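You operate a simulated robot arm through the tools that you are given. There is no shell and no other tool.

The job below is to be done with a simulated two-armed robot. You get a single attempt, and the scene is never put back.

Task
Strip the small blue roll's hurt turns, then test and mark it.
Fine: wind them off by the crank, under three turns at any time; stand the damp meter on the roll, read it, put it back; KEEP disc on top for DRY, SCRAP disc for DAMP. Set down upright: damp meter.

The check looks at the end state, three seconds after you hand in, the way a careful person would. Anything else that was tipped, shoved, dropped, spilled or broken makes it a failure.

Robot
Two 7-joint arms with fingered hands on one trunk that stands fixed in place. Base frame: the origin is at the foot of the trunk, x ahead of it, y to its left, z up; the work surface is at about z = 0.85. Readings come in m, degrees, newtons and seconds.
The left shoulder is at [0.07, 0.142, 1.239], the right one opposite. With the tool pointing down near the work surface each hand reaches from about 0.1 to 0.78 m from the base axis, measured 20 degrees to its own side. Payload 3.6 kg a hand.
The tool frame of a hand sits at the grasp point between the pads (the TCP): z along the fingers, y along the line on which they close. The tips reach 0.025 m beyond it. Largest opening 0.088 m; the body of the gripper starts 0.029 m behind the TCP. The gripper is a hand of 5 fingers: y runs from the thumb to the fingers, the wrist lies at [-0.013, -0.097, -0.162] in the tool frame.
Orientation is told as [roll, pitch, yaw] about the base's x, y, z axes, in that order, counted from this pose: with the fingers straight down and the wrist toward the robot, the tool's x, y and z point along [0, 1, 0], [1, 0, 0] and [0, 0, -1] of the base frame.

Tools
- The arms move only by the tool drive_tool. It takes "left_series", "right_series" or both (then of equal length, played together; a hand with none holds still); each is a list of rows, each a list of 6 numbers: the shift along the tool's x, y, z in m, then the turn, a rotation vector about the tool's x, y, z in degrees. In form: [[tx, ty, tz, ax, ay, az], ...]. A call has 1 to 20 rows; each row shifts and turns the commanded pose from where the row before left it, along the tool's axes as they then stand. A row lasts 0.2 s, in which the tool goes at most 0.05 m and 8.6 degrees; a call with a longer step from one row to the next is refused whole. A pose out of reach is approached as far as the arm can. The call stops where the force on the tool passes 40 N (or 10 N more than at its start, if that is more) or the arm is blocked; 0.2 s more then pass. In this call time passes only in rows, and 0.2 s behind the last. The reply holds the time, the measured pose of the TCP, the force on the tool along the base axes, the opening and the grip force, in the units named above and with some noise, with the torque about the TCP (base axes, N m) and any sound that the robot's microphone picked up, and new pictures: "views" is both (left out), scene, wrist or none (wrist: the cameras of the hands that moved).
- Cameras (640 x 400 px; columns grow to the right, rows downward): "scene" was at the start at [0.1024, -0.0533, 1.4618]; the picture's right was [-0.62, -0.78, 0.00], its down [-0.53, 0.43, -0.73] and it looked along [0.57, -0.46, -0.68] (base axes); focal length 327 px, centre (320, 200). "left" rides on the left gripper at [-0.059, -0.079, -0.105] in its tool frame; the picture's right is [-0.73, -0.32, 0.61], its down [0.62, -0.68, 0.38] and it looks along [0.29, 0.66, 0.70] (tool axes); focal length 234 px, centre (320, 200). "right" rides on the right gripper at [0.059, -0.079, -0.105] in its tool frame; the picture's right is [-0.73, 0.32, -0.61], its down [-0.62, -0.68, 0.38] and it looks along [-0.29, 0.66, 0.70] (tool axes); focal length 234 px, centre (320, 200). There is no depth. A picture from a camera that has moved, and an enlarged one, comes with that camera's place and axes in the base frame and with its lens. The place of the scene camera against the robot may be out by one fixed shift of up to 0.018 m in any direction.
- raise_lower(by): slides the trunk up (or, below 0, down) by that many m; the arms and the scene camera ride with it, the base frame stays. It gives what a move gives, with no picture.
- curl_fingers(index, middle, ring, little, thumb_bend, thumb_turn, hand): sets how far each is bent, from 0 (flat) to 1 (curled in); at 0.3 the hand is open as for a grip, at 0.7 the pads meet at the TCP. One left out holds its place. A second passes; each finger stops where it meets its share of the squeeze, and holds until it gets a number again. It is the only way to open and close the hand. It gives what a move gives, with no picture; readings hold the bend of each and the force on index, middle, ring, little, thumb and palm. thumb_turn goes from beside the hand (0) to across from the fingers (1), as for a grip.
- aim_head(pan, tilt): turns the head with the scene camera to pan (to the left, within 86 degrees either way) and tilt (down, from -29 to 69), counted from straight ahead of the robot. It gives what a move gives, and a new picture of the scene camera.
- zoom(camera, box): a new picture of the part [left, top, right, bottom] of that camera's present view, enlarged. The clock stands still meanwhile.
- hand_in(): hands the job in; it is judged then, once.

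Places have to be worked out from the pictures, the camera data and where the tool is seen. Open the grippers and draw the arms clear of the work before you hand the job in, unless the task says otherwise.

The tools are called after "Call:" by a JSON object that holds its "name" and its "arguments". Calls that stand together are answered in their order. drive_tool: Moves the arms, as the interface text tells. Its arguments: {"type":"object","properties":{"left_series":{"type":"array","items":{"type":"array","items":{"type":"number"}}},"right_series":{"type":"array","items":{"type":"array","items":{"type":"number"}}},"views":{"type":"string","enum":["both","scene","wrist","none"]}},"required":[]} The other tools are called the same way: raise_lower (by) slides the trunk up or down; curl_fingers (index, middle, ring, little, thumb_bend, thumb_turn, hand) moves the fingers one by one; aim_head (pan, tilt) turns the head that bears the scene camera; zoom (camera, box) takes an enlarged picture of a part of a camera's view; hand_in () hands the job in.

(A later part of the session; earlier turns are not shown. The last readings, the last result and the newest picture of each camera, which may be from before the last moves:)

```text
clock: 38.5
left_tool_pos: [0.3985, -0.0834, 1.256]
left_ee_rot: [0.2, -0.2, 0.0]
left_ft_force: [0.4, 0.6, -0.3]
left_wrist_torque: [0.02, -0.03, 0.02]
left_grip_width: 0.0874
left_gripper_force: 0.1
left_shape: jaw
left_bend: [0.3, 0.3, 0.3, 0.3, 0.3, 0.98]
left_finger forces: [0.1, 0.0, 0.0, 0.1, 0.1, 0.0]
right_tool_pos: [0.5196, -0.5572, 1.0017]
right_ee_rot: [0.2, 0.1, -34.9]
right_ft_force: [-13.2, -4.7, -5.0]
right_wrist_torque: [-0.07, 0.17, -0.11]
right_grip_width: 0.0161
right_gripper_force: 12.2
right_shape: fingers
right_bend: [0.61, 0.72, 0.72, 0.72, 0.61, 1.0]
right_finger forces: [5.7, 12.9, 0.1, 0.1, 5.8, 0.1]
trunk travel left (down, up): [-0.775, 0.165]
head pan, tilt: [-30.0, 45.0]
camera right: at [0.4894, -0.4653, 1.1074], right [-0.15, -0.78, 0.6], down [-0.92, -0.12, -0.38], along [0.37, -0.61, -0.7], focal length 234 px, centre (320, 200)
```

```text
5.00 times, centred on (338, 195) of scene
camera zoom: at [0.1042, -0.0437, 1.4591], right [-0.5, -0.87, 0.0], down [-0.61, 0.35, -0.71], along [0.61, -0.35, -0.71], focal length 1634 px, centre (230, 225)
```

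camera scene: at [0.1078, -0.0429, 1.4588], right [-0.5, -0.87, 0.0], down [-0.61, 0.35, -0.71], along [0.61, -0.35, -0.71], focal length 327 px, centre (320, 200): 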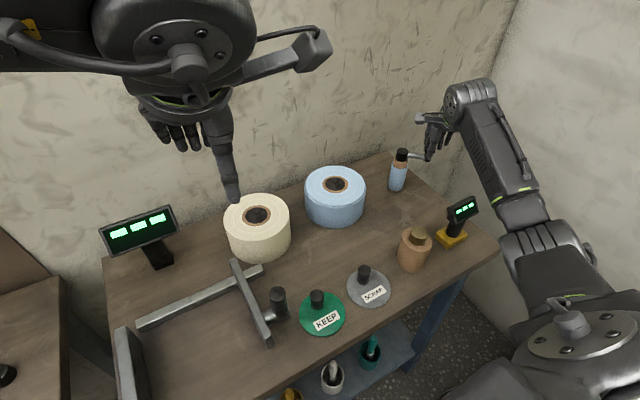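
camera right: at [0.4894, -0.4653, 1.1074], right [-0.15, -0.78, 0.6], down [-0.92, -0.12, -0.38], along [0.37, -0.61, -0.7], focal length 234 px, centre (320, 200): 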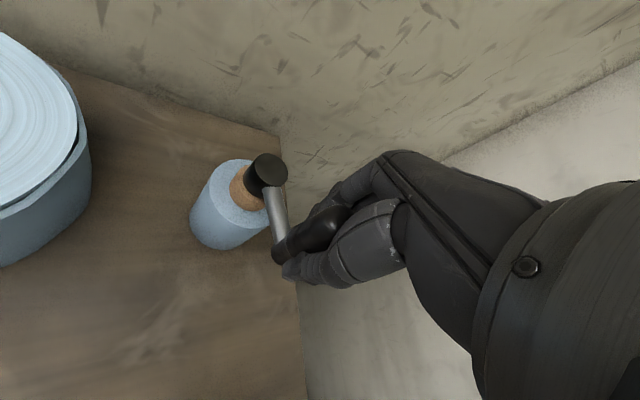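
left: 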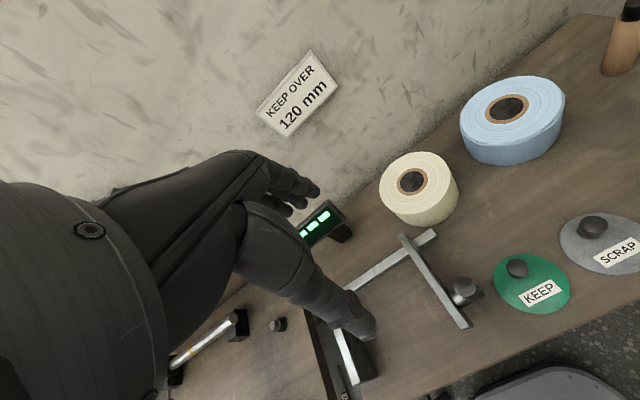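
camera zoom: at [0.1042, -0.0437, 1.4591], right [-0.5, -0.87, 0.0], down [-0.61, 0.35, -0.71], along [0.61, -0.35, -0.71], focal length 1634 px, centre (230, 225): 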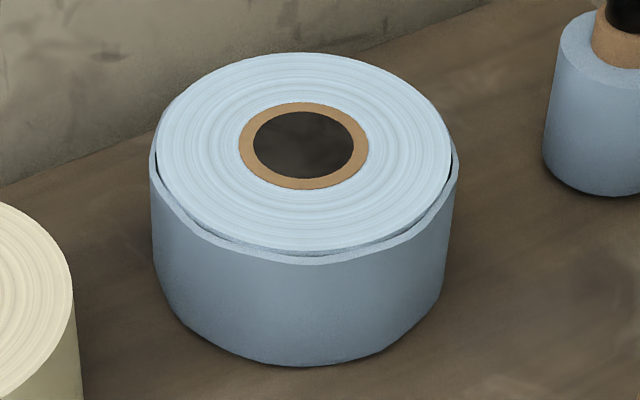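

Call:
{"name": "curl_fingers", "arguments": {"hand": "right", "index": 0.5, "middle": 0.5, "ring": 0.5, "little": 0.5, "thumb_bend": 0.5, "thumb_turn": 1.0}}

Call:
{"name": "zoom", "arguments": {"camera": "right", "box": [120, 120, 440, 320]}}

```text
clock: 39.5
left_tool_pos: [0.4028, -0.0798, 1.2556]
left_ee_rot: [0.0, 0.0, -0.1]
left_ft_force: [-1.5, 0.4, 0.3]
left_wrist_torque: [0.01, 0.05, 0.01]
left_grip_width: 0.0875
left_gripper_force: 0.2
left_shape: jaw
left_bend: [0.3, 0.3, 0.3, 0.3, 0.3, 0.98]
left_finger forces: [0.1, 0.1, 0.0, 0.0, 0.0, 0.1]
right_tool_pos: [0.5233, -0.5568, 1.0034]
right_ee_rot: [0.0, 0.1, -35.1]
right_ft_force: [0.6, 0.1, 0.7]
right_wrist_torque: [-0.02, 0.02, 0.02]
right_grip_width: 0.041
right_gripper_force: 0.1
right_shape: fingers
right_bend: [0.5, 0.5, 0.5, 0.5, 0.5, 1.0]
right_finger forces: [0.1, 0.0, 0.0, 0.0, 0.0, 0.0]
trunk travel left (down, up): [-0.775, 0.165]
head pan, tilt: [-30.0, 45.0]
```

```text
2.00 times, centred on (280, 220) of right
camera zoom: at [0.4924, -0.4648, 1.1073], right [-0.15, -0.78, 0.61], down [-0.92, -0.12, -0.38], along [0.37, -0.61, -0.7], focal length 468 px, centre (400, 160)
```

zoom: 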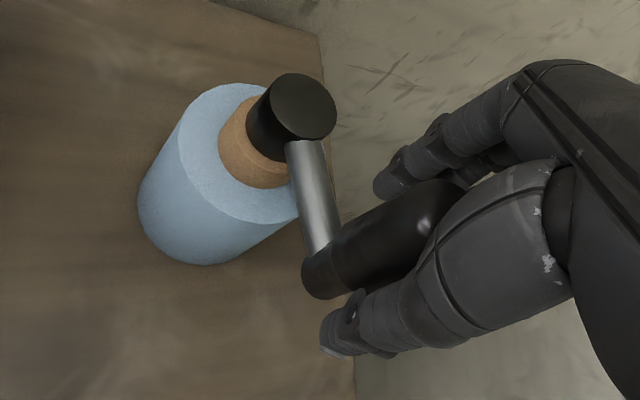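

The knob is right at the grasp point. I regrip more firmly for this left-going quarter and advance 45°.

Call:
{"name": "curl_fingers", "arguments": {"hand": "right", "index": 0.76, "middle": 0.76, "ring": 0.76, "little": 0.76, "thumb_bend": 0.72, "thumb_turn": 1.0}}

Call:
{"name": "drive_tool", "arguments": {"right_series": [[0.0122, -0.0104, 0, 0, 0, 0], [0.0145, -0.0069, 0, 0, 0, 0], [0.0158, -0.0029, 0, 0, 0, 0]], "views": "wrist"}}

Call:
{"name": "zoom", "arguments": {"camera": "scene", "box": [290, 155, 386, 235]}}

```text
clock: 40.5
left_tool_pos: [0.4016, -0.0814, 1.2552]
left_ee_rot: [0.0, -0.1, -0.1]
left_ft_force: [-0.6, 0.3, 0.6]
left_wrist_torque: [0.0, 0.0, 0.02]
left_grip_width: 0.0877
left_gripper_force: 0.1
left_shape: jaw
left_bend: [0.3, 0.3, 0.3, 0.3, 0.3, 0.98]
left_finger forces: [0.1, 0.0, 0.0, 0.0, 0.1, 0.0]
right_tool_pos: [0.5216, -0.5596, 1.001]
right_ee_rot: [0.0, 0.1, -35.0]
right_ft_force: [-2.3, -1.1, -5.7]
right_wrist_torque: [-0.01, 0.14, 0.02]
right_grip_width: 0.0151
right_gripper_force: 12.2
right_shape: fingers
right_bend: [0.73, 0.74, 0.76, 0.76, 0.61, 1.0]
right_finger forces: [8.1, 5.4, 0.0, 0.0, 11.2, 0.0]
trunk travel left (down, up): [-0.775, 0.165]
head pan, tilt: [-30.0, 45.0]
```

```text
clock: 41.3
left_tool_pos: [0.4017, -0.0797, 1.2556]
left_ee_rot: [0.1, 0.0, 0.0]
left_ft_force: [0.1, -0.3, -0.6]
left_wrist_torque: [-0.02, -0.02, 0.0]
left_grip_width: 0.0877
left_gripper_force: 0.0
left_shape: jaw
left_bend: [0.3, 0.3, 0.3, 0.3, 0.3, 0.98]
left_finger forces: [0.1, 0.0, 0.1, 0.1, 0.0, 0.1]
right_tool_pos: [0.5304, -0.5102, 1.0055]
right_ee_rot: [0.0, -0.2, -35.0]
right_ft_force: [0.1, -1.4, 0.1]
right_wrist_torque: [0.0, 0.01, 0.02]
right_grip_width: 0.0
right_gripper_force: 0.1
right_shape: fingers
right_bend: [0.75, 0.76, 0.76, 0.76, 0.69, 1.0]
right_finger forces: [0.0, 0.1, 0.0, 0.0, 0.0, 0.1]
trunk travel left (down, up): [-0.775, 0.165]
head pan, tilt: [-30.0, 45.0]
camera right: at [0.4995, -0.4177, 1.1097], right [-0.15, -0.78, 0.61], down [-0.92, -0.12, -0.38], along [0.37, -0.61, -0.7], focal length 234 px, centre (320, 200)
```

right: 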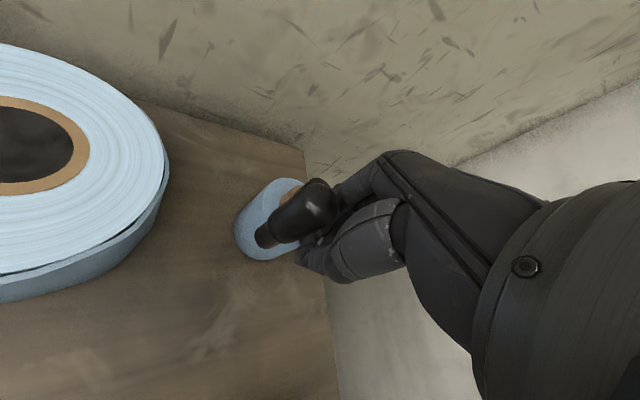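

```text
5.00 times, centred on (338, 195) of scene
camera zoom: at [0.1081, -0.0415, 1.459], right [-0.5, -0.87, 0.0], down [-0.61, 0.35, -0.71], along [0.61, -0.35, -0.71], focal length 1634 px, centre (230, 225)
```

zoom: 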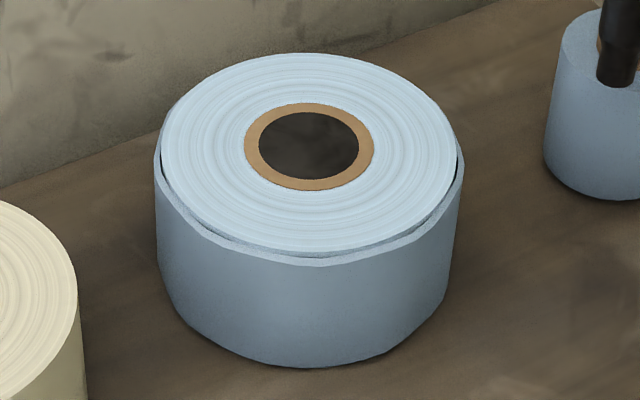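

The knob squeezed out ahead of the fingers. I'll open the hand, lift clear, and then regrip with the hand yawed so that pushing is along the pads' closing line; first locate the knob.

Call:
{"name": "drive_tool", "arguments": {"right_series": [[-0.005, 0, -0.03, 0, 0, 0], [0, 0, -0.035, 0, 0, 0]], "views": "none"}}

Call:
{"name": "curl_fingers", "arguments": {"hand": "right", "index": 0.45, "middle": 0.45, "ring": 0.45, "little": 0.45, "thumb_bend": 0.45, "thumb_turn": 1.0}}

Call:
{"name": "drive_tool", "arguments": {"right_series": [[0, 0, 0, 0, 0, -8], [0, 0, 0, 0, 0, -8], [0, 0, 0, 0, 0, -8], [0, 0, 0, 0, 0, -8], [0, 0, 0, 0, 0, -8], [0, 0, 0, 0, 0, -8], [0, 0, 0, 0, 0, -8], [0, 0, 0, 0, 0, -8], [0, 0, 0, 0, 0, -8], [0, 0, 0, 0, 0, -8]], "views": "both"}}

```text
clock: 41.9
left_tool_pos: [0.401, -0.0798, 1.2552]
left_ee_rot: [0.1, -0.1, -0.1]
left_ft_force: [0.1, -0.4, -0.2]
left_wrist_torque: [0.02, -0.04, 0.0]
left_grip_width: 0.0877
left_gripper_force: 0.1
left_shape: jaw
left_bend: [0.3, 0.3, 0.3, 0.3, 0.3, 0.98]
left_finger forces: [0.1, 0.0, 0.1, 0.1, 0.0, 0.0]
right_tool_pos: [0.5261, -0.512, 1.0674]
right_ee_rot: [-0.1, 0.0, -35.0]
right_ft_force: [0.0, 0.4, 0.1]
right_wrist_torque: [0.01, 0.03, 0.01]
right_grip_width: 0.0002
right_gripper_force: 0.1
right_shape: fingers
right_bend: [0.75, 0.76, 0.76, 0.76, 0.69, 1.0]
right_finger forces: [0.0, 0.1, 0.0, 0.1, 0.0, 0.0]
trunk travel left (down, up): [-0.775, 0.165]
head pan, tilt: [-30.0, 45.0]
```

```text
clock: 42.9
left_tool_pos: [0.4011, -0.0823, 1.2551]
left_ee_rot: [0.0, 0.1, -0.1]
left_ft_force: [0.5, -0.3, 0.4]
left_wrist_torque: [-0.01, -0.01, 0.04]
left_grip_width: 0.0874
left_gripper_force: 0.0
left_shape: jaw
left_bend: [0.3, 0.3, 0.3, 0.3, 0.3, 0.98]
left_finger forces: [0.0, 0.1, 0.0, 0.2, 0.0, 0.0]
right_tool_pos: [0.5259, -0.5133, 1.0672]
right_ee_rot: [0.0, 0.1, -35.0]
right_ft_force: [0.7, 0.1, -0.2]
right_wrist_torque: [-0.01, 0.01, 0.02]
right_grip_width: 0.0519
right_gripper_force: 0.1
right_shape: fingers
right_bend: [0.45, 0.45, 0.45, 0.45, 0.45, 0.99]
right_finger forces: [0.0, 0.0, 0.1, 0.0, 0.1, 0.0]
trunk travel left (down, up): [-0.775, 0.165]
head pan, tilt: [-30.0, 45.0]
```

```text
clock: 45.1
left_tool_pos: [0.4017, -0.0798, 1.2556]
left_ee_rot: [0.0, 0.0, -0.1]
left_ft_force: [0.1, -0.1, 0.2]
left_wrist_torque: [-0.02, 0.02, 0.01]
left_grip_width: 0.0874
left_gripper_force: 0.3
left_shape: jaw
left_bend: [0.3, 0.3, 0.3, 0.3, 0.3, 0.98]
left_finger forces: [0.0, 0.1, 0.1, 0.0, 0.0, 0.0]
right_tool_pos: [0.527, -0.5142, 1.0668]
right_ee_rot: [-0.1, -0.1, 45.0]
right_ft_force: [-0.3, -0.1, 0.2]
right_wrist_torque: [-0.01, -0.02, 0.01]
right_grip_width: 0.0523
right_gripper_force: 0.1
right_shape: fingers
right_bend: [0.45, 0.45, 0.45, 0.45, 0.45, 0.99]
right_finger forces: [0.0, 0.0, 0.0, 0.0, 0.0, 0.0]
trunk travel left (down, up): [-0.775, 0.165]
head pan, tilt: [-30.0, 45.0]
camera scene: at [0.1085, -0.0419, 1.4588], right [-0.5, -0.87, 0.0], down [-0.61, 0.35, -0.71], along [0.61, -0.35, -0.71], focal length 327 px, centre (320, 200)
camera right: at [0.4301, -0.5299, 1.1721], right [0.74, -0.29, 0.61], down [-0.04, -0.92, -0.38], along [0.67, 0.26, -0.69], focal length 234 px, centre (320, 200)
```

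scene: 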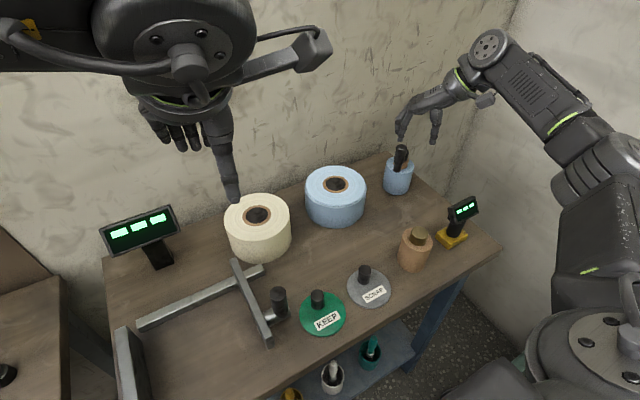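
right: 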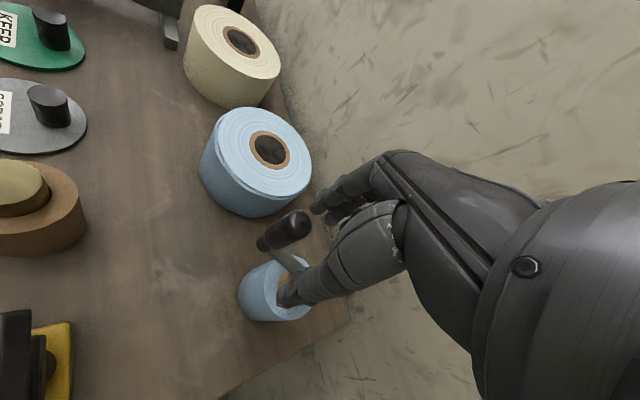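

The knob stands at (0.5475, -0.490), i.e. about 1.4 turns so far. With the hand yawed 45° I move above it and descend.

Call:
{"name": "drive_tool", "arguments": {"right_series": [[0.0026, 0.0316, 0, 0, 0, 0], [0, 0, 0.03, 0, 0, 0], [0, 0, 0.033, 0, 0, 0]], "views": "wrist"}}

Call:
{"name": "zoom", "arguments": {"camera": "right", "box": [200, 120, 440, 320]}}

```text
clock: 45.9
left_tool_pos: [0.4013, -0.0814, 1.2553]
left_ee_rot: [0.0, 0.1, -0.2]
left_ft_force: [-0.6, -0.7, 0.5]
left_wrist_torque: [0.01, 0.05, 0.02]
left_grip_width: 0.0876
left_gripper_force: 0.1
left_shape: jaw
left_bend: [0.3, 0.3, 0.3, 0.3, 0.3, 0.98]
left_finger forces: [0.0, 0.0, 0.1, 0.0, 0.0, 0.0]
right_tool_pos: [0.5474, -0.4905, 1.0027]
right_ee_rot: [0.0, -0.1, 45.0]
right_ft_force: [0.2, 0.2, 0.0]
right_wrist_torque: [-0.02, 0.03, -0.01]
right_grip_width: 0.052
right_gripper_force: 0.0
right_shape: fingers
right_bend: [0.45, 0.45, 0.45, 0.45, 0.45, 0.99]
right_finger forces: [0.0, 0.0, 0.1, 0.0, 0.1, 0.0]
trunk travel left (down, up): [-0.775, 0.165]
head pan, tilt: [-30.0, 45.0]
camera right: at [0.4508, -0.5068, 1.1079], right [0.74, -0.29, 0.61], down [-0.04, -0.92, -0.38], along [0.67, 0.26, -0.7], focal length 234 px, centre (320, 200)
```

right: 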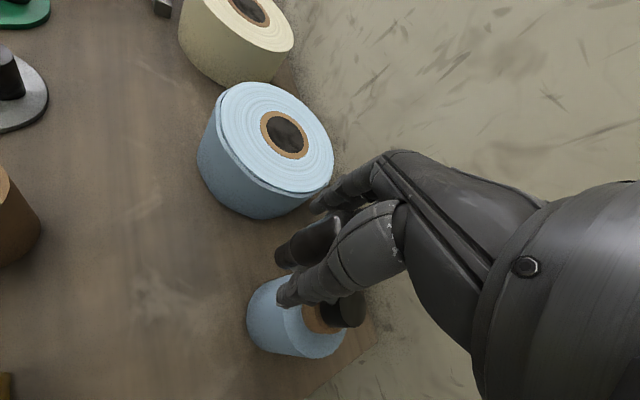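

```text
2.00 times, centred on (320, 220) of right
camera zoom: at [0.4508, -0.5068, 1.1079], right [0.74, -0.29, 0.61], down [-0.04, -0.92, -0.38], along [0.67, 0.26, -0.7], focal length 468 px, centre (320, 160)
```

zoom: 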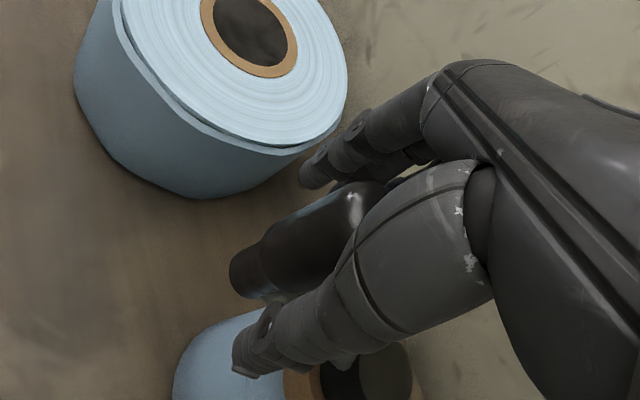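

Knob well between thumb and fingers. I grip and drive on 45°.

Call:
{"name": "curl_fingers", "arguments": {"hand": "right", "index": 0.7, "middle": 0.7, "ring": 0.7, "little": 0.7, "thumb_bend": 0.66, "thumb_turn": 1.0}}

Call:
{"name": "drive_tool", "arguments": {"right_series": [[-0.0052, 0.0155, 0, 0, 0, 0], [-0.009, 0.0136, 0, 0, 0, 0], [-0.0122, 0.0108, 0, 0, 0, 0]], "views": "wrist"}}

Call:
{"name": "zoom", "arguments": {"camera": "scene", "box": [290, 115, 466, 235]}}

```text
clock: 46.9
left_tool_pos: [0.4016, -0.0811, 1.2561]
left_ee_rot: [0.0, 0.0, -0.1]
left_ft_force: [-0.5, -0.4, -0.1]
left_wrist_torque: [0.01, -0.01, 0.0]
left_grip_width: 0.0879
left_gripper_force: 0.1
left_shape: jaw
left_bend: [0.3, 0.3, 0.3, 0.3, 0.3, 0.98]
left_finger forces: [0.0, 0.0, 0.0, 0.1, 0.0, 0.0]
right_tool_pos: [0.549, -0.4904, 1.0033]
right_ee_rot: [0.0, 0.0, 45.0]
right_ft_force: [-0.5, 0.7, -1.7]
right_wrist_torque: [0.0, 0.0, 0.0]
right_grip_width: 0.0165
right_gripper_force: 5.0
right_shape: fingers
right_bend: [0.64, 0.67, 0.7, 0.7, 0.6, 1.0]
right_finger forces: [3.3, 1.8, 0.0, 0.2, 4.6, 0.1]
trunk travel left (down, up): [-0.775, 0.165]
head pan, tilt: [-30.0, 45.0]
```

```text
clock: 47.7
left_tool_pos: [0.4021, -0.0819, 1.2548]
left_ee_rot: [0.0, 0.0, -0.1]
left_ft_force: [0.3, -0.2, -0.6]
left_wrist_torque: [0.01, 0.04, 0.04]
left_grip_width: 0.0878
left_gripper_force: 0.1
left_shape: jaw
left_bend: [0.3, 0.3, 0.3, 0.3, 0.3, 0.98]
left_finger forces: [0.0, 0.0, 0.0, 0.0, 0.0, 0.1]
right_tool_pos: [0.5937, -0.4817, 1.0032]
right_ee_rot: [0.0, 0.0, 45.0]
right_ft_force: [-0.7, -0.3, 0.7]
right_wrist_torque: [0.02, 0.1, -0.04]
right_grip_width: 0.0161
right_gripper_force: 5.1
right_shape: fingers
right_bend: [0.65, 0.7, 0.7, 0.7, 0.6, 0.99]
right_finger forces: [3.6, 0.8, 0.0, 0.1, 5.3, 0.0]
trunk travel left (down, up): [-0.775, 0.165]
head pan, tilt: [-30.0, 45.0]
camera right: at [0.4972, -0.4966, 1.1085], right [0.74, -0.29, 0.61], down [-0.04, -0.92, -0.38], along [0.67, 0.26, -0.7], focal length 234 px, centre (320, 200)
```

right: 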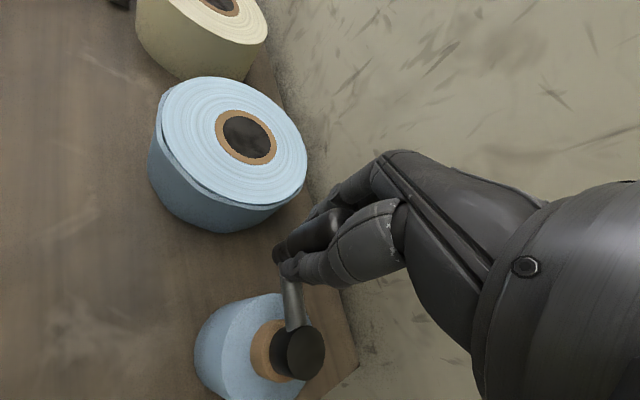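

```text
3.33 times, centred on (378, 175) of scene
camera zoom: at [0.1085, -0.0424, 1.4589], right [-0.5, -0.87, 0.0], down [-0.61, 0.35, -0.71], along [0.61, -0.35, -0.71], focal length 1089 px, centre (127, 283)
```

zoom: 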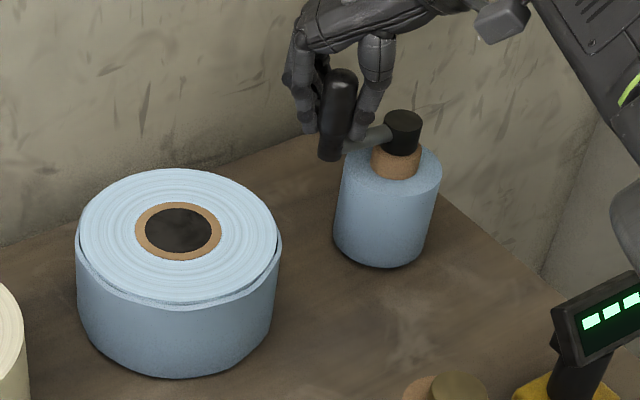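

Very smooth now (forces ≈0), about 1.53 turns. I'll let the hand turn with the crank for the next 90° so that nothing slips.

Call:
{"name": "drive_tool", "arguments": {"right_series": [[-0.0071, 0.0041, 0, 0, 0, 7.5], [-0.0071, 0.0041, 0, 0, 0, 7.5], [-0.0071, 0.0041, 0, 0, 0, 7.5], [-0.0071, 0.0041, 0, 0, 0, 7.5], [-0.0071, 0.0041, 0, 0, 0, 7.5], [-0.0071, 0.0041, 0, 0, 0, 7.5]], "views": "wrist"}}

Call:
{"name": "zoom", "arguments": {"camera": "scene", "box": [290, 115, 466, 235]}}

```text
clock: 49.1
left_tool_pos: [0.4019, -0.0811, 1.2556]
left_ee_rot: [0.1, 0.0, 0.0]
left_ft_force: [-0.1, 0.5, 1.1]
left_wrist_torque: [-0.01, 0.01, 0.0]
left_grip_width: 0.0872
left_gripper_force: 0.1
left_shape: jaw
left_bend: [0.3, 0.3, 0.3, 0.3, 0.3, 0.98]
left_finger forces: [0.1, 0.1, 0.0, 0.0, 0.0, 0.1]
right_tool_pos: [0.6328, -0.5087, 1.0051]
right_ee_rot: [0.0, 0.0, -0.1]
right_ft_force: [-3.0, 0.6, -3.0]
right_wrist_torque: [-0.01, 0.03, -0.02]
right_grip_width: 0.0165
right_gripper_force: 4.4
right_shape: fingers
right_bend: [0.65, 0.7, 0.7, 0.7, 0.59, 0.99]
right_finger forces: [2.7, 0.7, 0.0, 0.1, 6.0, 0.0]
trunk travel left (down, up): [-0.775, 0.165]
head pan, tilt: [-30.0, 45.0]
camera right: at [0.5554, -0.4511, 1.1098], right [0.32, -0.73, 0.61], down [-0.68, -0.62, -0.38], along [0.66, -0.29, -0.7], focal length 234 px, centre (320, 200)
```

right: 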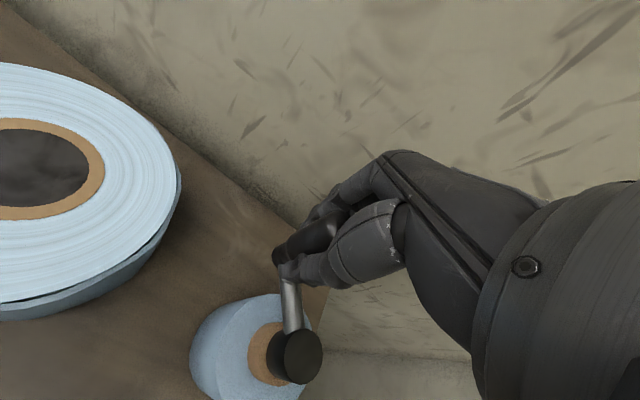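

```text
3.33 times, centred on (378, 175) of scene
camera zoom: at [0.1081, -0.0426, 1.4588], right [-0.5, -0.87, 0.0], down [-0.61, 0.35, -0.71], along [0.61, -0.35, -0.71], focal length 1089 px, centre (127, 283)
```

zoom: 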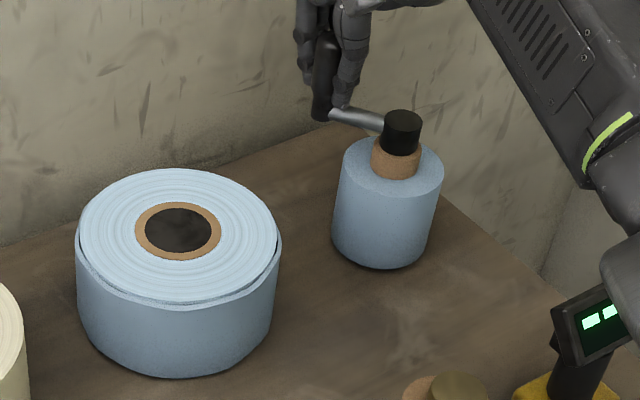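

Works perfectly. Continue another 45° the same way.

Call:
{"name": "drive_tool", "arguments": {"right_series": [[-0.0071, 0.0041, 0, 0, 0, 7.5], [-0.0071, 0.0041, 0, 0, 0, 7.5], [-0.0071, 0.0041, 0, 0, 0, 7.5], [-0.0071, 0.0041, 0, 0, 0, 7.5], [-0.0071, 0.0041, 0, 0, 0, 7.5], [-0.0071, 0.0041, 0, 0, 0, 7.5]], "views": "wrist"}}

Call:
{"name": "zoom", "arguments": {"camera": "scene", "box": [290, 115, 466, 235]}}

```text
clock: 50.5
left_tool_pos: [0.401, -0.0817, 1.2551]
left_ee_rot: [-0.1, 0.0, -0.1]
left_ft_force: [0.5, 0.4, -0.8]
left_wrist_torque: [0.0, 0.05, 0.01]
left_grip_width: 0.0875
left_gripper_force: 0.1
left_shape: jaw
left_bend: [0.3, 0.3, 0.3, 0.3, 0.3, 0.98]
left_finger forces: [0.0, 0.0, 0.0, 0.1, 0.0, 0.0]
right_tool_pos: [0.6415, -0.5559, 1.0058]
right_ee_rot: [-0.1, 0.0, -45.1]
right_ft_force: [-3.1, 2.0, -4.0]
right_wrist_torque: [0.0, 0.02, -0.03]
right_grip_width: 0.017
right_gripper_force: 4.5
right_shape: fingers
right_bend: [0.66, 0.7, 0.7, 0.7, 0.58, 1.0]
right_finger forces: [2.2, 0.7, 0.0, 0.0, 6.2, 0.1]
trunk travel left (down, up): [-0.775, 0.165]
head pan, tilt: [-30.0, 45.0]
camera right: at [0.628, -0.4587, 1.111], right [-0.29, -0.74, 0.61], down [-0.92, 0.04, -0.38], along [0.26, -0.67, -0.7], focal length 234 px, centre (320, 200)
```

right: 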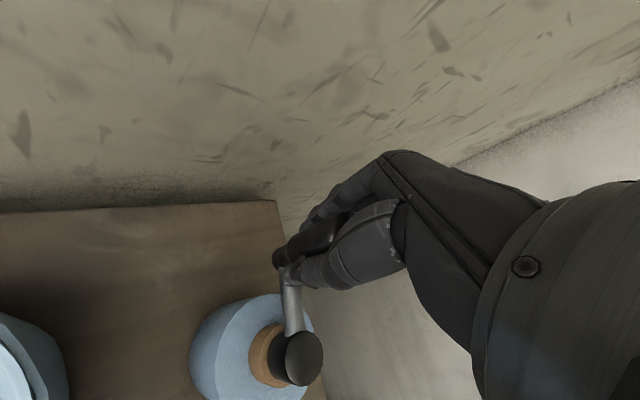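

```text
3.33 times, centred on (378, 175) of scene
camera zoom: at [0.1084, -0.0422, 1.4588], right [-0.5, -0.87, 0.0], down [-0.61, 0.35, -0.71], along [0.61, -0.35, -0.71], focal length 1089 px, centre (127, 283)
```

zoom: 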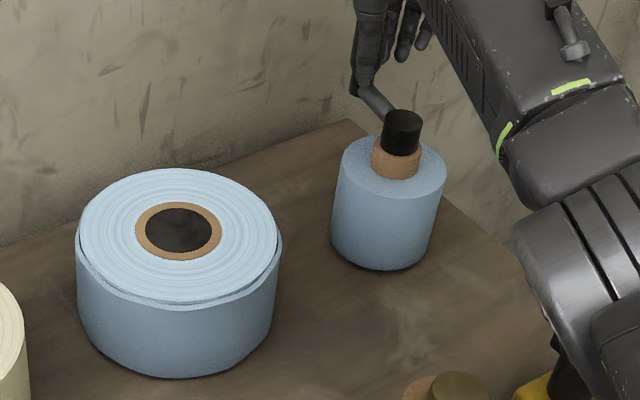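

About 1.78 turns, wrap still present. I go on with a smaller hand rotation to stay in reach.

Call:
{"name": "drive_tool", "arguments": {"right_series": [[-0.0071, 0.0041, 0, 0, 0, 2.5], [-0.0074, 0.0035, 0, 0, 0, 2.5], [-0.0077, 0.0028, 0, 0, 0, 2.5], [-0.0079, 0.0022, 0, 0, 0, 2.5], [-0.008, 0.0015, 0, 0, 0, 2.5], [-0.0081, 0.0007, 0, 0, 0, 2.5]], "views": "wrist"}}

Call:
{"name": "zoom", "arguments": {"camera": "scene", "box": [290, 115, 466, 235]}}

```text
clock: 51.9
left_tool_pos: [0.401, -0.081, 1.2556]
left_ee_rot: [-0.1, 0.0, -0.1]
left_ft_force: [-0.1, 0.3, -0.2]
left_wrist_torque: [-0.02, 0.02, 0.01]
left_grip_width: 0.0876
left_gripper_force: 0.1
left_shape: jaw
left_bend: [0.3, 0.3, 0.3, 0.3, 0.3, 0.98]
left_finger forces: [0.0, 0.1, 0.0, 0.0, 0.1, 0.0]
right_tool_pos: [0.6173, -0.5949, 1.0058]
right_ee_rot: [0.0, -0.1, -60.1]
right_ft_force: [1.3, 2.8, 1.0]
right_wrist_torque: [0.04, -0.05, -0.1]
right_grip_width: 0.0157
right_gripper_force: 6.0
right_shape: fingers
right_bend: [0.66, 0.69, 0.7, 0.7, 0.59, 0.98]
right_finger forces: [2.5, 2.0, 0.1, 0.1, 7.7, 0.0]
trunk travel left (down, up): [-0.775, 0.165]
head pan, tilt: [-30.0, 45.0]
camera right: at [0.6285, -0.4975, 1.1102], right [-0.47, -0.64, 0.61], down [-0.88, 0.28, -0.38], along [0.08, -0.71, -0.7], focal length 234 px, centre (320, 200)
```

right: 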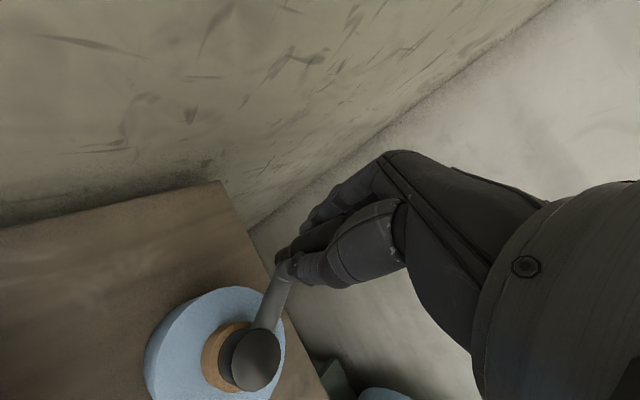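

```text
3.33 times, centred on (378, 175) of scene
camera zoom: at [0.108, -0.0411, 1.459], right [-0.5, -0.87, 0.0], down [-0.61, 0.35, -0.71], along [0.61, -0.35, -0.71], focal length 1089 px, centre (127, 283)
```

zoom: 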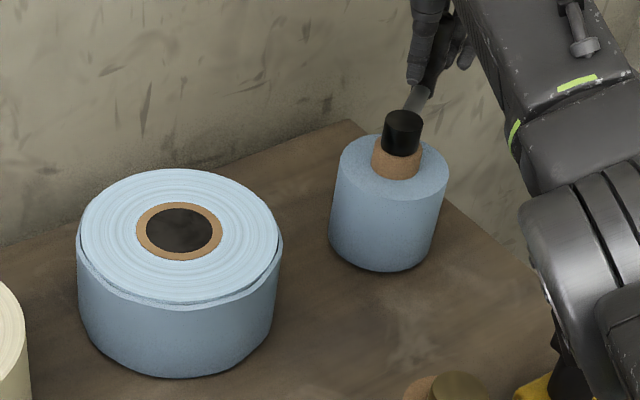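

Tracks well: about 1.9 turns. Continue 45° with 5° of hand yaw per step.

Call:
{"name": "drive_tool", "arguments": {"right_series": [[-0.0082, 0, 0, 0, 0, 5], [-0.0082, -0.0003, 0, 0, 0, 5], [-0.0082, -0.0007, 0, 0, 0, 5], [-0.0081, -0.001, 0, 0, 0, 5], [-0.0081, -0.0014, 0, 0, 0, 5], [-0.008, -0.0017, 0, 0, 0, 5]], "views": "wrist"}}

Call:
{"name": "zoom", "arguments": {"camera": "scene", "box": [290, 115, 466, 235]}}

```text
clock: 53.3
left_tool_pos: [0.4012, -0.0802, 1.2553]
left_ee_rot: [-0.1, 0.0, -0.1]
left_ft_force: [0.8, 0.7, 0.4]
left_wrist_torque: [0.0, -0.01, 0.0]
left_grip_width: 0.0878
left_gripper_force: 0.0
left_shape: jaw
left_bend: [0.3, 0.3, 0.3, 0.3, 0.3, 0.98]
left_finger forces: [0.1, 0.0, 0.1, 0.1, 0.0, 0.0]
right_tool_pos: [0.5695, -0.6047, 1.0046]
right_ee_rot: [0.0, 0.0, -90.2]
right_ft_force: [1.9, 3.5, 3.3]
right_wrist_torque: [0.06, -0.07, -0.04]
right_grip_width: 0.0132
right_gripper_force: 5.3
right_shape: fingers
right_bend: [0.68, 0.68, 0.7, 0.7, 0.6, 0.98]
right_finger forces: [0.9, 2.2, 0.1, 0.1, 7.3, 0.0]
trunk travel left (down, up): [-0.775, 0.165]
head pan, tilt: [-30.0, 45.0]
camera right: at [0.6289, -0.5266, 1.1096], right [-0.73, -0.32, 0.61], down [-0.62, 0.68, -0.38], along [-0.29, -0.66, -0.7], focal length 234 px, centre (320, 200)
```

right: 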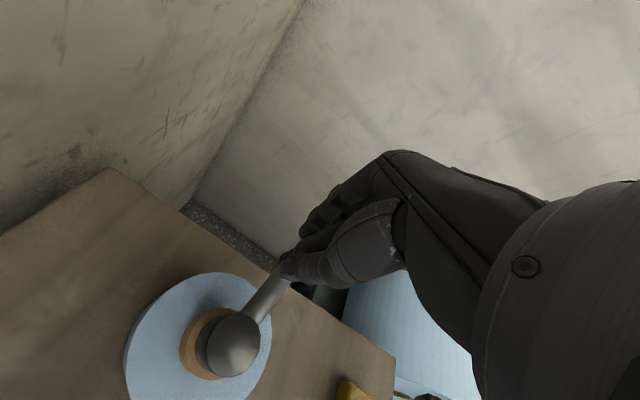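

```text
3.33 times, centred on (378, 175) of scene
camera zoom: at [0.1082, -0.0404, 1.4589], right [-0.5, -0.87, 0.0], down [-0.61, 0.35, -0.71], along [0.61, -0.35, -0.71], focal length 1089 px, centre (127, 283)
```

zoom: 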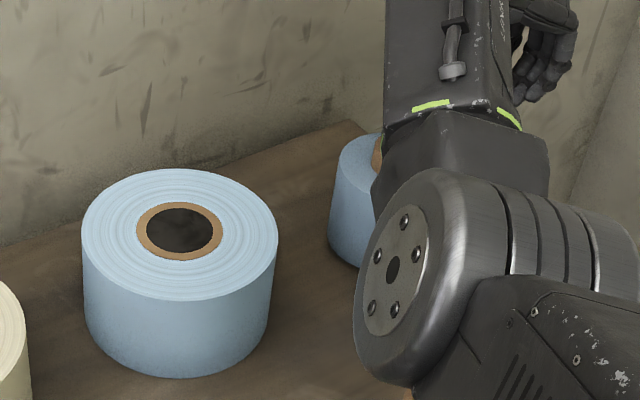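

The loose outer wrap has just gone at about two turns. I check the roll closely.

Call:
{"name": "zoom", "arguments": {"camera": "scene", "box": [290, 155, 386, 235]}}

Call:
{"name": "zoom", "arguments": {"camera": "left", "box": [400, 50, 640, 200]}}

```text
5.00 times, centred on (338, 195) of scene
camera zoom: at [0.1082, -0.0404, 1.4589], right [-0.5, -0.87, 0.0], down [-0.61, 0.35, -0.71], along [0.61, -0.35, -0.71], focal length 1634 px, centre (230, 225)
```

zoom: 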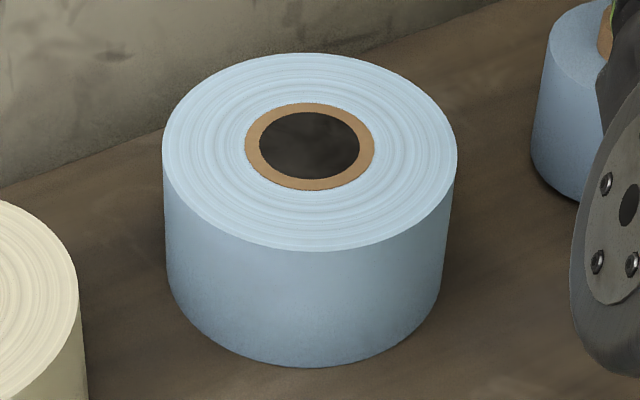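

```text
2.67 times, centred on (520, 125) of left
camera zoom: at [0.3216, -0.1374, 1.361], right [-0.32, -0.73, -0.61], down [-0.68, 0.62, -0.38], along [0.66, 0.29, -0.7], focal length 624 px, centre (-213, 400)
```

zoom: 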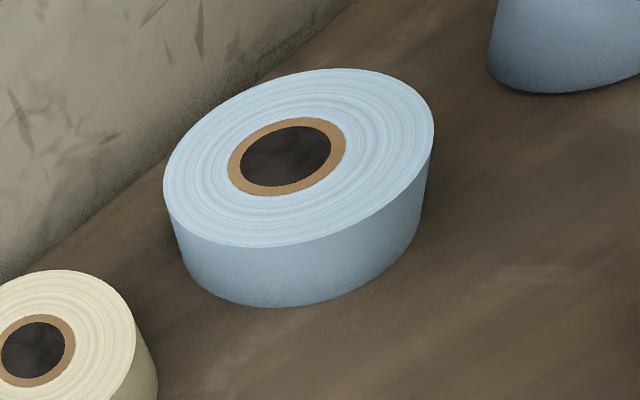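

The roll is clean all round. I release the crank, lift straight up, and turn the hand back.

Call:
{"name": "curl_fingers", "arguments": {"hand": "right", "index": 0.4, "middle": 0.4, "ring": 0.4, "little": 0.4, "thumb_bend": 0.4, "thumb_turn": 1.0}}

Call:
{"name": "drive_tool", "arguments": {"right_series": [[0, 0, -0.03, 0, 0, 0], [0, 0, -0.04, 0, 0, 0], [0, 0, -0.045, 0, 0, 0], [0, 0, -0.045, 0, 0, 0]], "views": "both"}}

```text
clock: 54.3
left_tool_pos: [0.4014, -0.0802, 1.2554]
left_ee_rot: [0.0, 0.0, -0.2]
left_ft_force: [0.0, 0.6, -0.7]
left_wrist_torque: [-0.03, 0.02, 0.01]
left_grip_width: 0.0874
left_gripper_force: 0.1
left_shape: jaw
left_bend: [0.3, 0.3, 0.3, 0.3, 0.3, 0.98]
left_finger forces: [0.1, 0.0, 0.0, 0.0, 0.1, 0.0]
right_tool_pos: [0.5687, -0.6061, 1.0043]
right_ee_rot: [0.0, 0.0, -90.0]
right_ft_force: [-0.2, 0.3, 0.3]
right_wrist_torque: [0.03, 0.0, 0.01]
right_grip_width: 0.063
right_gripper_force: 0.1
right_shape: fingers
right_bend: [0.4, 0.4, 0.4, 0.4, 0.4, 0.99]
right_finger forces: [0.0, 0.1, 0.0, 0.0, 0.0, 0.1]
trunk travel left (down, up): [-0.775, 0.165]
head pan, tilt: [-30.0, 45.0]
```

```text
clock: 55.3
left_tool_pos: [0.4013, -0.0795, 1.2567]
left_ee_rot: [-0.1, 0.0, 0.0]
left_ft_force: [-0.4, 0.3, 0.4]
left_wrist_torque: [-0.01, 0.0, -0.03]
left_grip_width: 0.0877
left_gripper_force: 0.0
left_shape: jaw
left_bend: [0.3, 0.3, 0.3, 0.3, 0.3, 0.98]
left_finger forces: [0.0, 0.0, 0.1, 0.1, 0.1, 0.1]
right_tool_pos: [0.5684, -0.601, 1.1662]
right_ee_rot: [0.1, -0.1, -89.9]
right_ft_force: [-0.2, 1.0, -0.3]
right_wrist_torque: [-0.01, 0.0, -0.02]
right_grip_width: 0.063
right_gripper_force: 0.1
right_shape: fingers
right_bend: [0.4, 0.4, 0.4, 0.4, 0.4, 0.99]
right_finger forces: [0.0, 0.0, 0.1, 0.0, 0.0, 0.0]
trunk travel left (down, up): [-0.775, 0.165]
head pan, tilt: [-30.0, 45.0]
camera scene: at [0.1073, -0.0408, 1.4589], right [-0.5, -0.87, 0.0], down [-0.61, 0.35, -0.71], along [0.61, -0.35, -0.71], focal length 327 px, centre (320, 200)
camera right: at [0.6275, -0.5228, 1.2706], right [-0.73, -0.32, 0.61], down [-0.62, 0.68, -0.38], along [-0.29, -0.66, -0.7], focal length 234 px, centre (320, 200)
```

scene: 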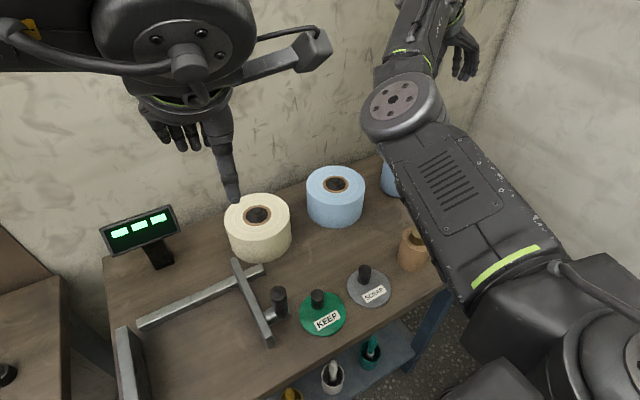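
right: 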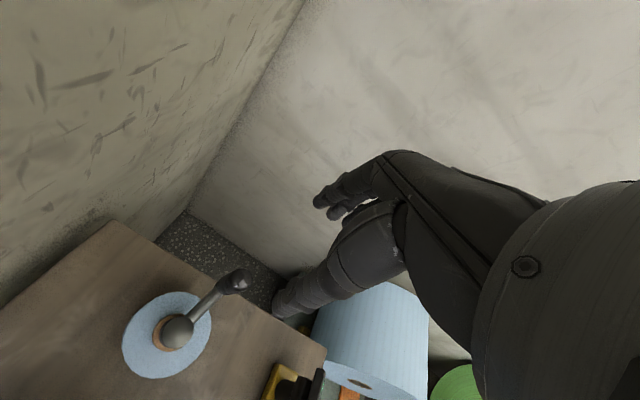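

The crank is left freely standing. Now I rotate the right hand back and position its camera to inspect the meter.

Call:
{"name": "drive_tool", "arguments": {"right_series": [[0, 0, -0.02, 0, 0, -8], [0, 0, -0.02, 0, 0, -8], [-0.02, 0, 0, 0, 0, -8], [-0.02, 0, 0, 0, 0, -8], [-0.02, 0, 0, 0, 0, -8], [0, 0, 0, 0, 0, -8], [0, 0, 0, 0, 0, -8], [0, 0, 0, 0, 0, -8], [0, 0, 0, 0, 0, -8], [0, 0, 0, 0, 0, -8], [0, 0, 0, 0, 0, -8], [0, 0, 0, 0, 0, -2]], "views": "none"}}

```text
clock: 57.9
left_tool_pos: [0.4019, -0.0797, 1.2556]
left_ee_rot: [0.1, 0.0, -0.1]
left_ft_force: [-0.6, -0.3, 0.8]
left_wrist_torque: [0.02, 0.02, 0.0]
left_grip_width: 0.0877
left_gripper_force: 0.0
left_shape: jaw
left_bend: [0.3, 0.3, 0.3, 0.3, 0.3, 0.98]
left_finger forces: [0.0, 0.0, 0.0, 0.0, 0.0, 0.0]
right_tool_pos: [0.5157, -0.6278, 1.2059]
right_ee_rot: [0.1, 0.0, 0.1]
right_ft_force: [1.0, 0.3, 0.0]
right_wrist_torque: [0.02, 0.03, 0.0]
right_grip_width: 0.0628
right_gripper_force: 0.1
right_shape: fingers
right_bend: [0.4, 0.4, 0.4, 0.4, 0.4, 0.99]
right_finger forces: [0.0, 0.1, 0.0, 0.0, 0.0, 0.0]
trunk travel left (down, up): [-0.775, 0.165]
head pan, tilt: [-30.0, 45.0]
```

Call:
{"name": "drive_tool", "arguments": {"right_series": [[0.002, -0.037, 0, 0, 0, 0], [0.002, -0.037, 0, 0, 0, 0], [0.002, -0.037, 0, 0, 0, 0], [0.002, -0.037, 0, 0, 0, 0], [0, -0.037, 0.03, 0, 0, 0], [0, 0, 0.045, 0, 0, 0]], "views": "both"}}

Call:
{"name": "zoom", "arguments": {"camera": "right", "box": [110, 140, 290, 300]}}

Call:
{"name": "zoom", "arguments": {"camera": "scene", "box": [380, 130, 500, 280]}}

```text
clock: 59.3
left_tool_pos: [0.4032, -0.0831, 1.2548]
left_ee_rot: [0.1, 0.1, 0.0]
left_ft_force: [0.3, 0.0, -0.8]
left_wrist_torque: [-0.01, -0.01, -0.05]
left_grip_width: 0.0876
left_gripper_force: 0.0
left_shape: jaw
left_bend: [0.3, 0.3, 0.3, 0.3, 0.3, 0.98]
left_finger forces: [0.0, 0.1, 0.1, 0.0, 0.1, 0.0]
right_tool_pos: [0.331, -0.6221, 1.1301]
right_ee_rot: [0.2, 0.1, 0.0]
right_ft_force: [0.7, -0.4, -0.3]
right_wrist_torque: [0.03, 0.0, 0.02]
right_grip_width: 0.063
right_gripper_force: 0.0
right_shape: fingers
right_bend: [0.4, 0.4, 0.4, 0.4, 0.4, 0.99]
right_finger forces: [0.0, 0.1, 0.0, 0.0, 0.0, 0.0]
trunk travel left (down, up): [-0.775, 0.165]
head pan, tilt: [-30.0, 45.0]
camera scene: at [0.1104, -0.0441, 1.4586], right [-0.5, -0.87, 0.0], down [-0.61, 0.35, -0.71], along [0.61, -0.35, -0.71], focal length 327 px, centre (320, 200)
camera right: at [0.2528, -0.5634, 1.2355], right [0.32, -0.73, 0.61], down [-0.68, -0.62, -0.38], along [0.66, -0.29, -0.7], focal length 234 px, centre (320, 200)
```

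scene: 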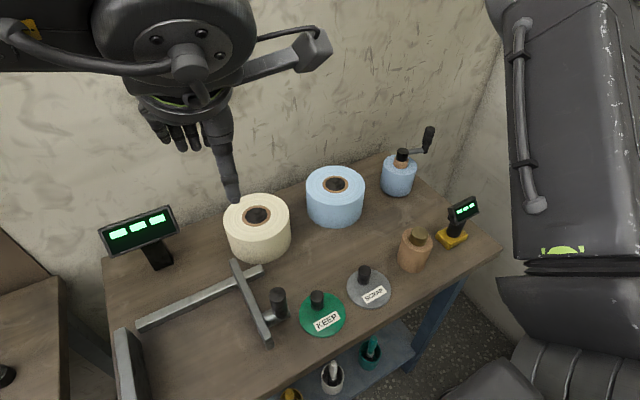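
right: 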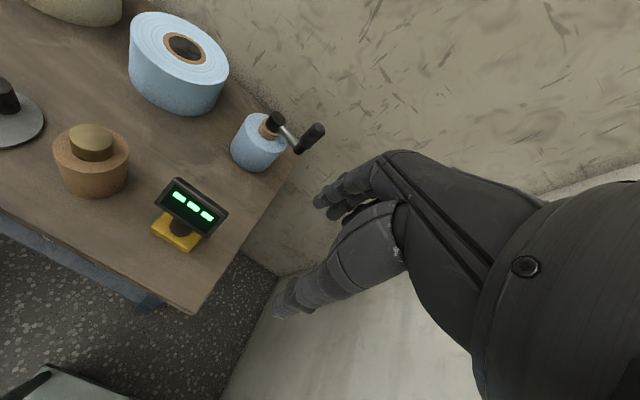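

```text
2.50 times, centred on (200, 220) of right
camera zoom: at [0.2528, -0.5634, 1.2355], right [0.32, -0.73, 0.61], down [-0.68, -0.62, -0.38], along [0.66, -0.29, -0.7], focal length 585 px, centre (620, 150)
```

zoom: 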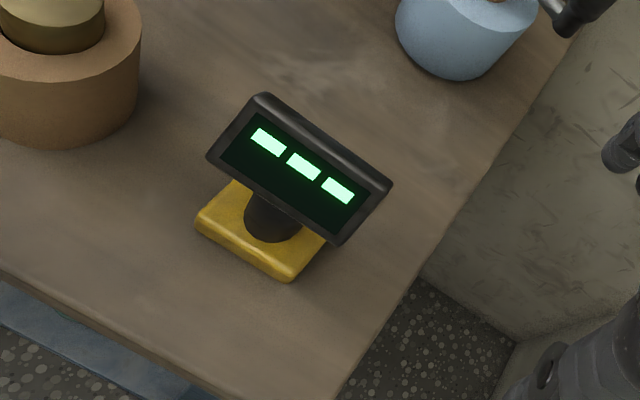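

```text
2.67 times, centred on (440, 205) of scene
camera zoom: at [0.1104, -0.0441, 1.4586], right [-0.5, -0.87, 0.0], down [-0.61, 0.35, -0.71], along [0.61, -0.35, -0.71], focal length 872 px, centre (0, 187)
```

zoom: 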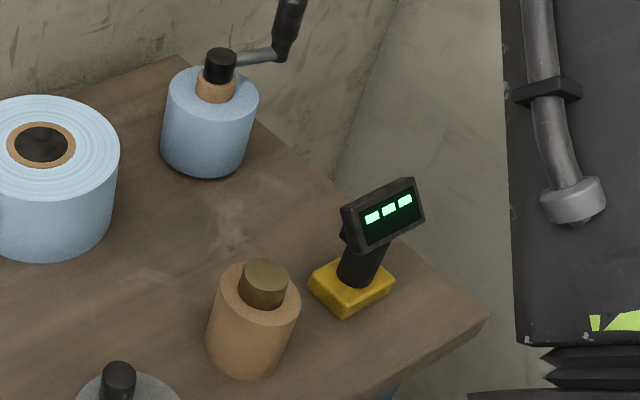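

From the views I place the meter: base centre (0.382, -0.5425) about 0.04 × 0.057 m, stem above it, and a 0.069 m wide panel tilted ~45° centred at about (0.380, -0.540, 0.952). I'll grip the panel by its left/right edges from above with the hand yawed −90°.

Call:
{"name": "curl_fingers", "arguments": {"hand": "right", "index": 0.3, "middle": 0.3, "ring": 0.3, "little": 0.3, "thumb_bend": 0.3, "thumb_turn": 1.0}}

Call:
{"name": "drive_tool", "arguments": {"right_series": [[0, 0, -0.02, 0, 0, 8], [0, 0, -0.02, 0, 0, 8], [0, 0, -0.01, 0, 0, 8], [0, 0, 0, 0, 0, 8], [0, 0, 0, 0, 0, 8], [0, 0, 0, 0, 0, 8], [0, 0, 0, 0, 0, 8], [0, 0, 0, 0, 0, 8], [0, 0, 0, 0, 0, 8], [0, 0, 0, 0, 0, 8], [0, 0, 0, 0, 0, 8], [0, 0, 0, 0, 0, 2], [0.025, -0.04, 0, 0, 0, 0], [0.025, -0.042, 0, 0, 0, 0]], "views": "both"}}

```text
clock: 60.3
left_tool_pos: [0.4021, -0.0811, 1.2569]
left_ee_rot: [0.0, -0.1, -0.1]
left_ft_force: [-1.1, 0.7, 0.4]
left_wrist_torque: [-0.01, -0.01, 0.02]
left_grip_width: 0.0876
left_gripper_force: 0.1
left_shape: jaw
left_bend: [0.3, 0.3, 0.3, 0.3, 0.3, 0.98]
left_finger forces: [0.0, 0.0, 0.0, 0.1, 0.0, 0.0]
right_tool_pos: [0.3295, -0.6204, 1.1319]
right_ee_rot: [0.0, 0.0, -0.1]
right_ft_force: [-0.5, 0.0, 0.5]
right_wrist_torque: [-0.02, 0.01, -0.02]
right_grip_width: 0.0843
right_gripper_force: 0.0
right_shape: fingers
right_bend: [0.3, 0.3, 0.3, 0.3, 0.3, 0.98]
right_finger forces: [0.1, 0.0, 0.0, 0.0, 0.0, 0.1]
trunk travel left (down, up): [-0.775, 0.165]
head pan, tilt: [-30.0, 45.0]
```

```text
clock: 63.3
left_tool_pos: [0.402, -0.0779, 1.2557]
left_ee_rot: [0.0, 0.1, -0.2]
left_ft_force: [-0.4, 0.9, 0.0]
left_wrist_torque: [-0.03, 0.01, 0.0]
left_grip_width: 0.0876
left_gripper_force: 0.1
left_shape: jaw
left_bend: [0.3, 0.3, 0.3, 0.3, 0.3, 0.98]
left_finger forces: [0.1, 0.0, 0.0, 0.1, 0.0, 0.0]
right_tool_pos: [0.3803, -0.5398, 1.1801]
right_ee_rot: [0.0, -0.1, -89.9]
right_ft_force: [-0.1, 0.6, -0.5]
right_wrist_torque: [-0.01, 0.04, -0.01]
right_grip_width: 0.0847
right_gripper_force: 0.1
right_shape: fingers
right_bend: [0.3, 0.3, 0.3, 0.3, 0.3, 0.98]
right_finger forces: [0.0, 0.0, 0.0, 0.0, 0.0, 0.0]
trunk travel left (down, up): [-0.775, 0.165]
head pan, tilt: [-30.0, 45.0]
camera scene: at [0.109, -0.0397, 1.4589], right [-0.5, -0.87, 0.0], down [-0.61, 0.35, -0.71], along [0.61, -0.35, -0.71], focal length 327 px, centre (320, 200)
camera right: at [0.4398, -0.4611, 1.285], right [-0.73, -0.32, 0.61], down [-0.62, 0.68, -0.38], along [-0.29, -0.66, -0.69], focal length 234 px, centre (320, 200)
```

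scene: 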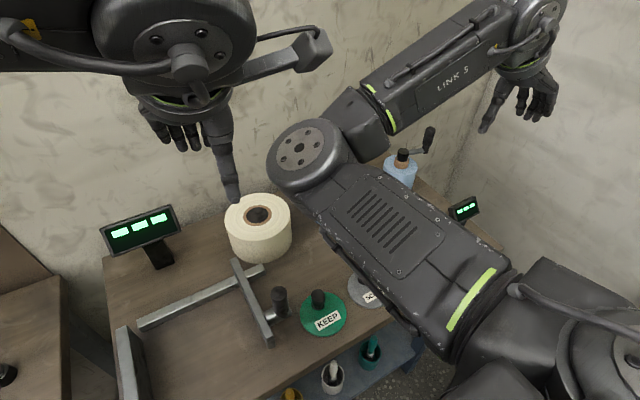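
right: 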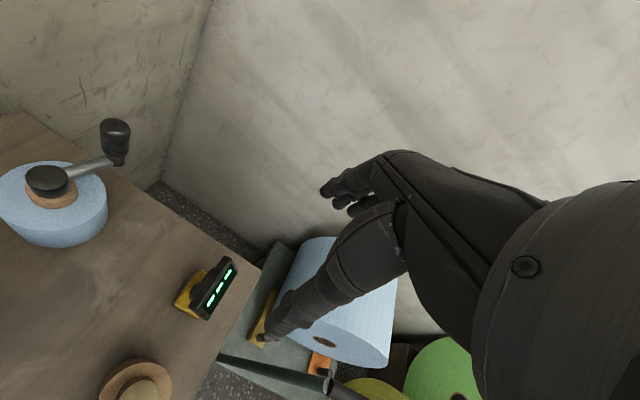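

Call:
{"name": "zoom", "arguments": {"camera": "right", "box": [160, 240, 280, 340]}}

```text
4.00 times, centred on (220, 290) of right
camera zoom: at [0.4398, -0.4611, 1.285], right [-0.73, -0.32, 0.61], down [-0.62, 0.68, -0.38], along [-0.29, -0.66, -0.69], focal length 937 px, centre (720, -160)
```

zoom: 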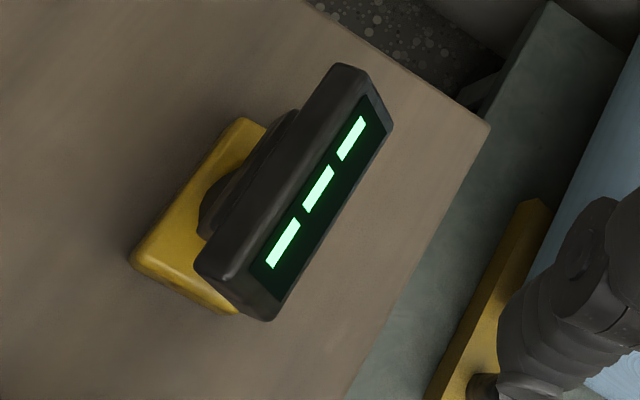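

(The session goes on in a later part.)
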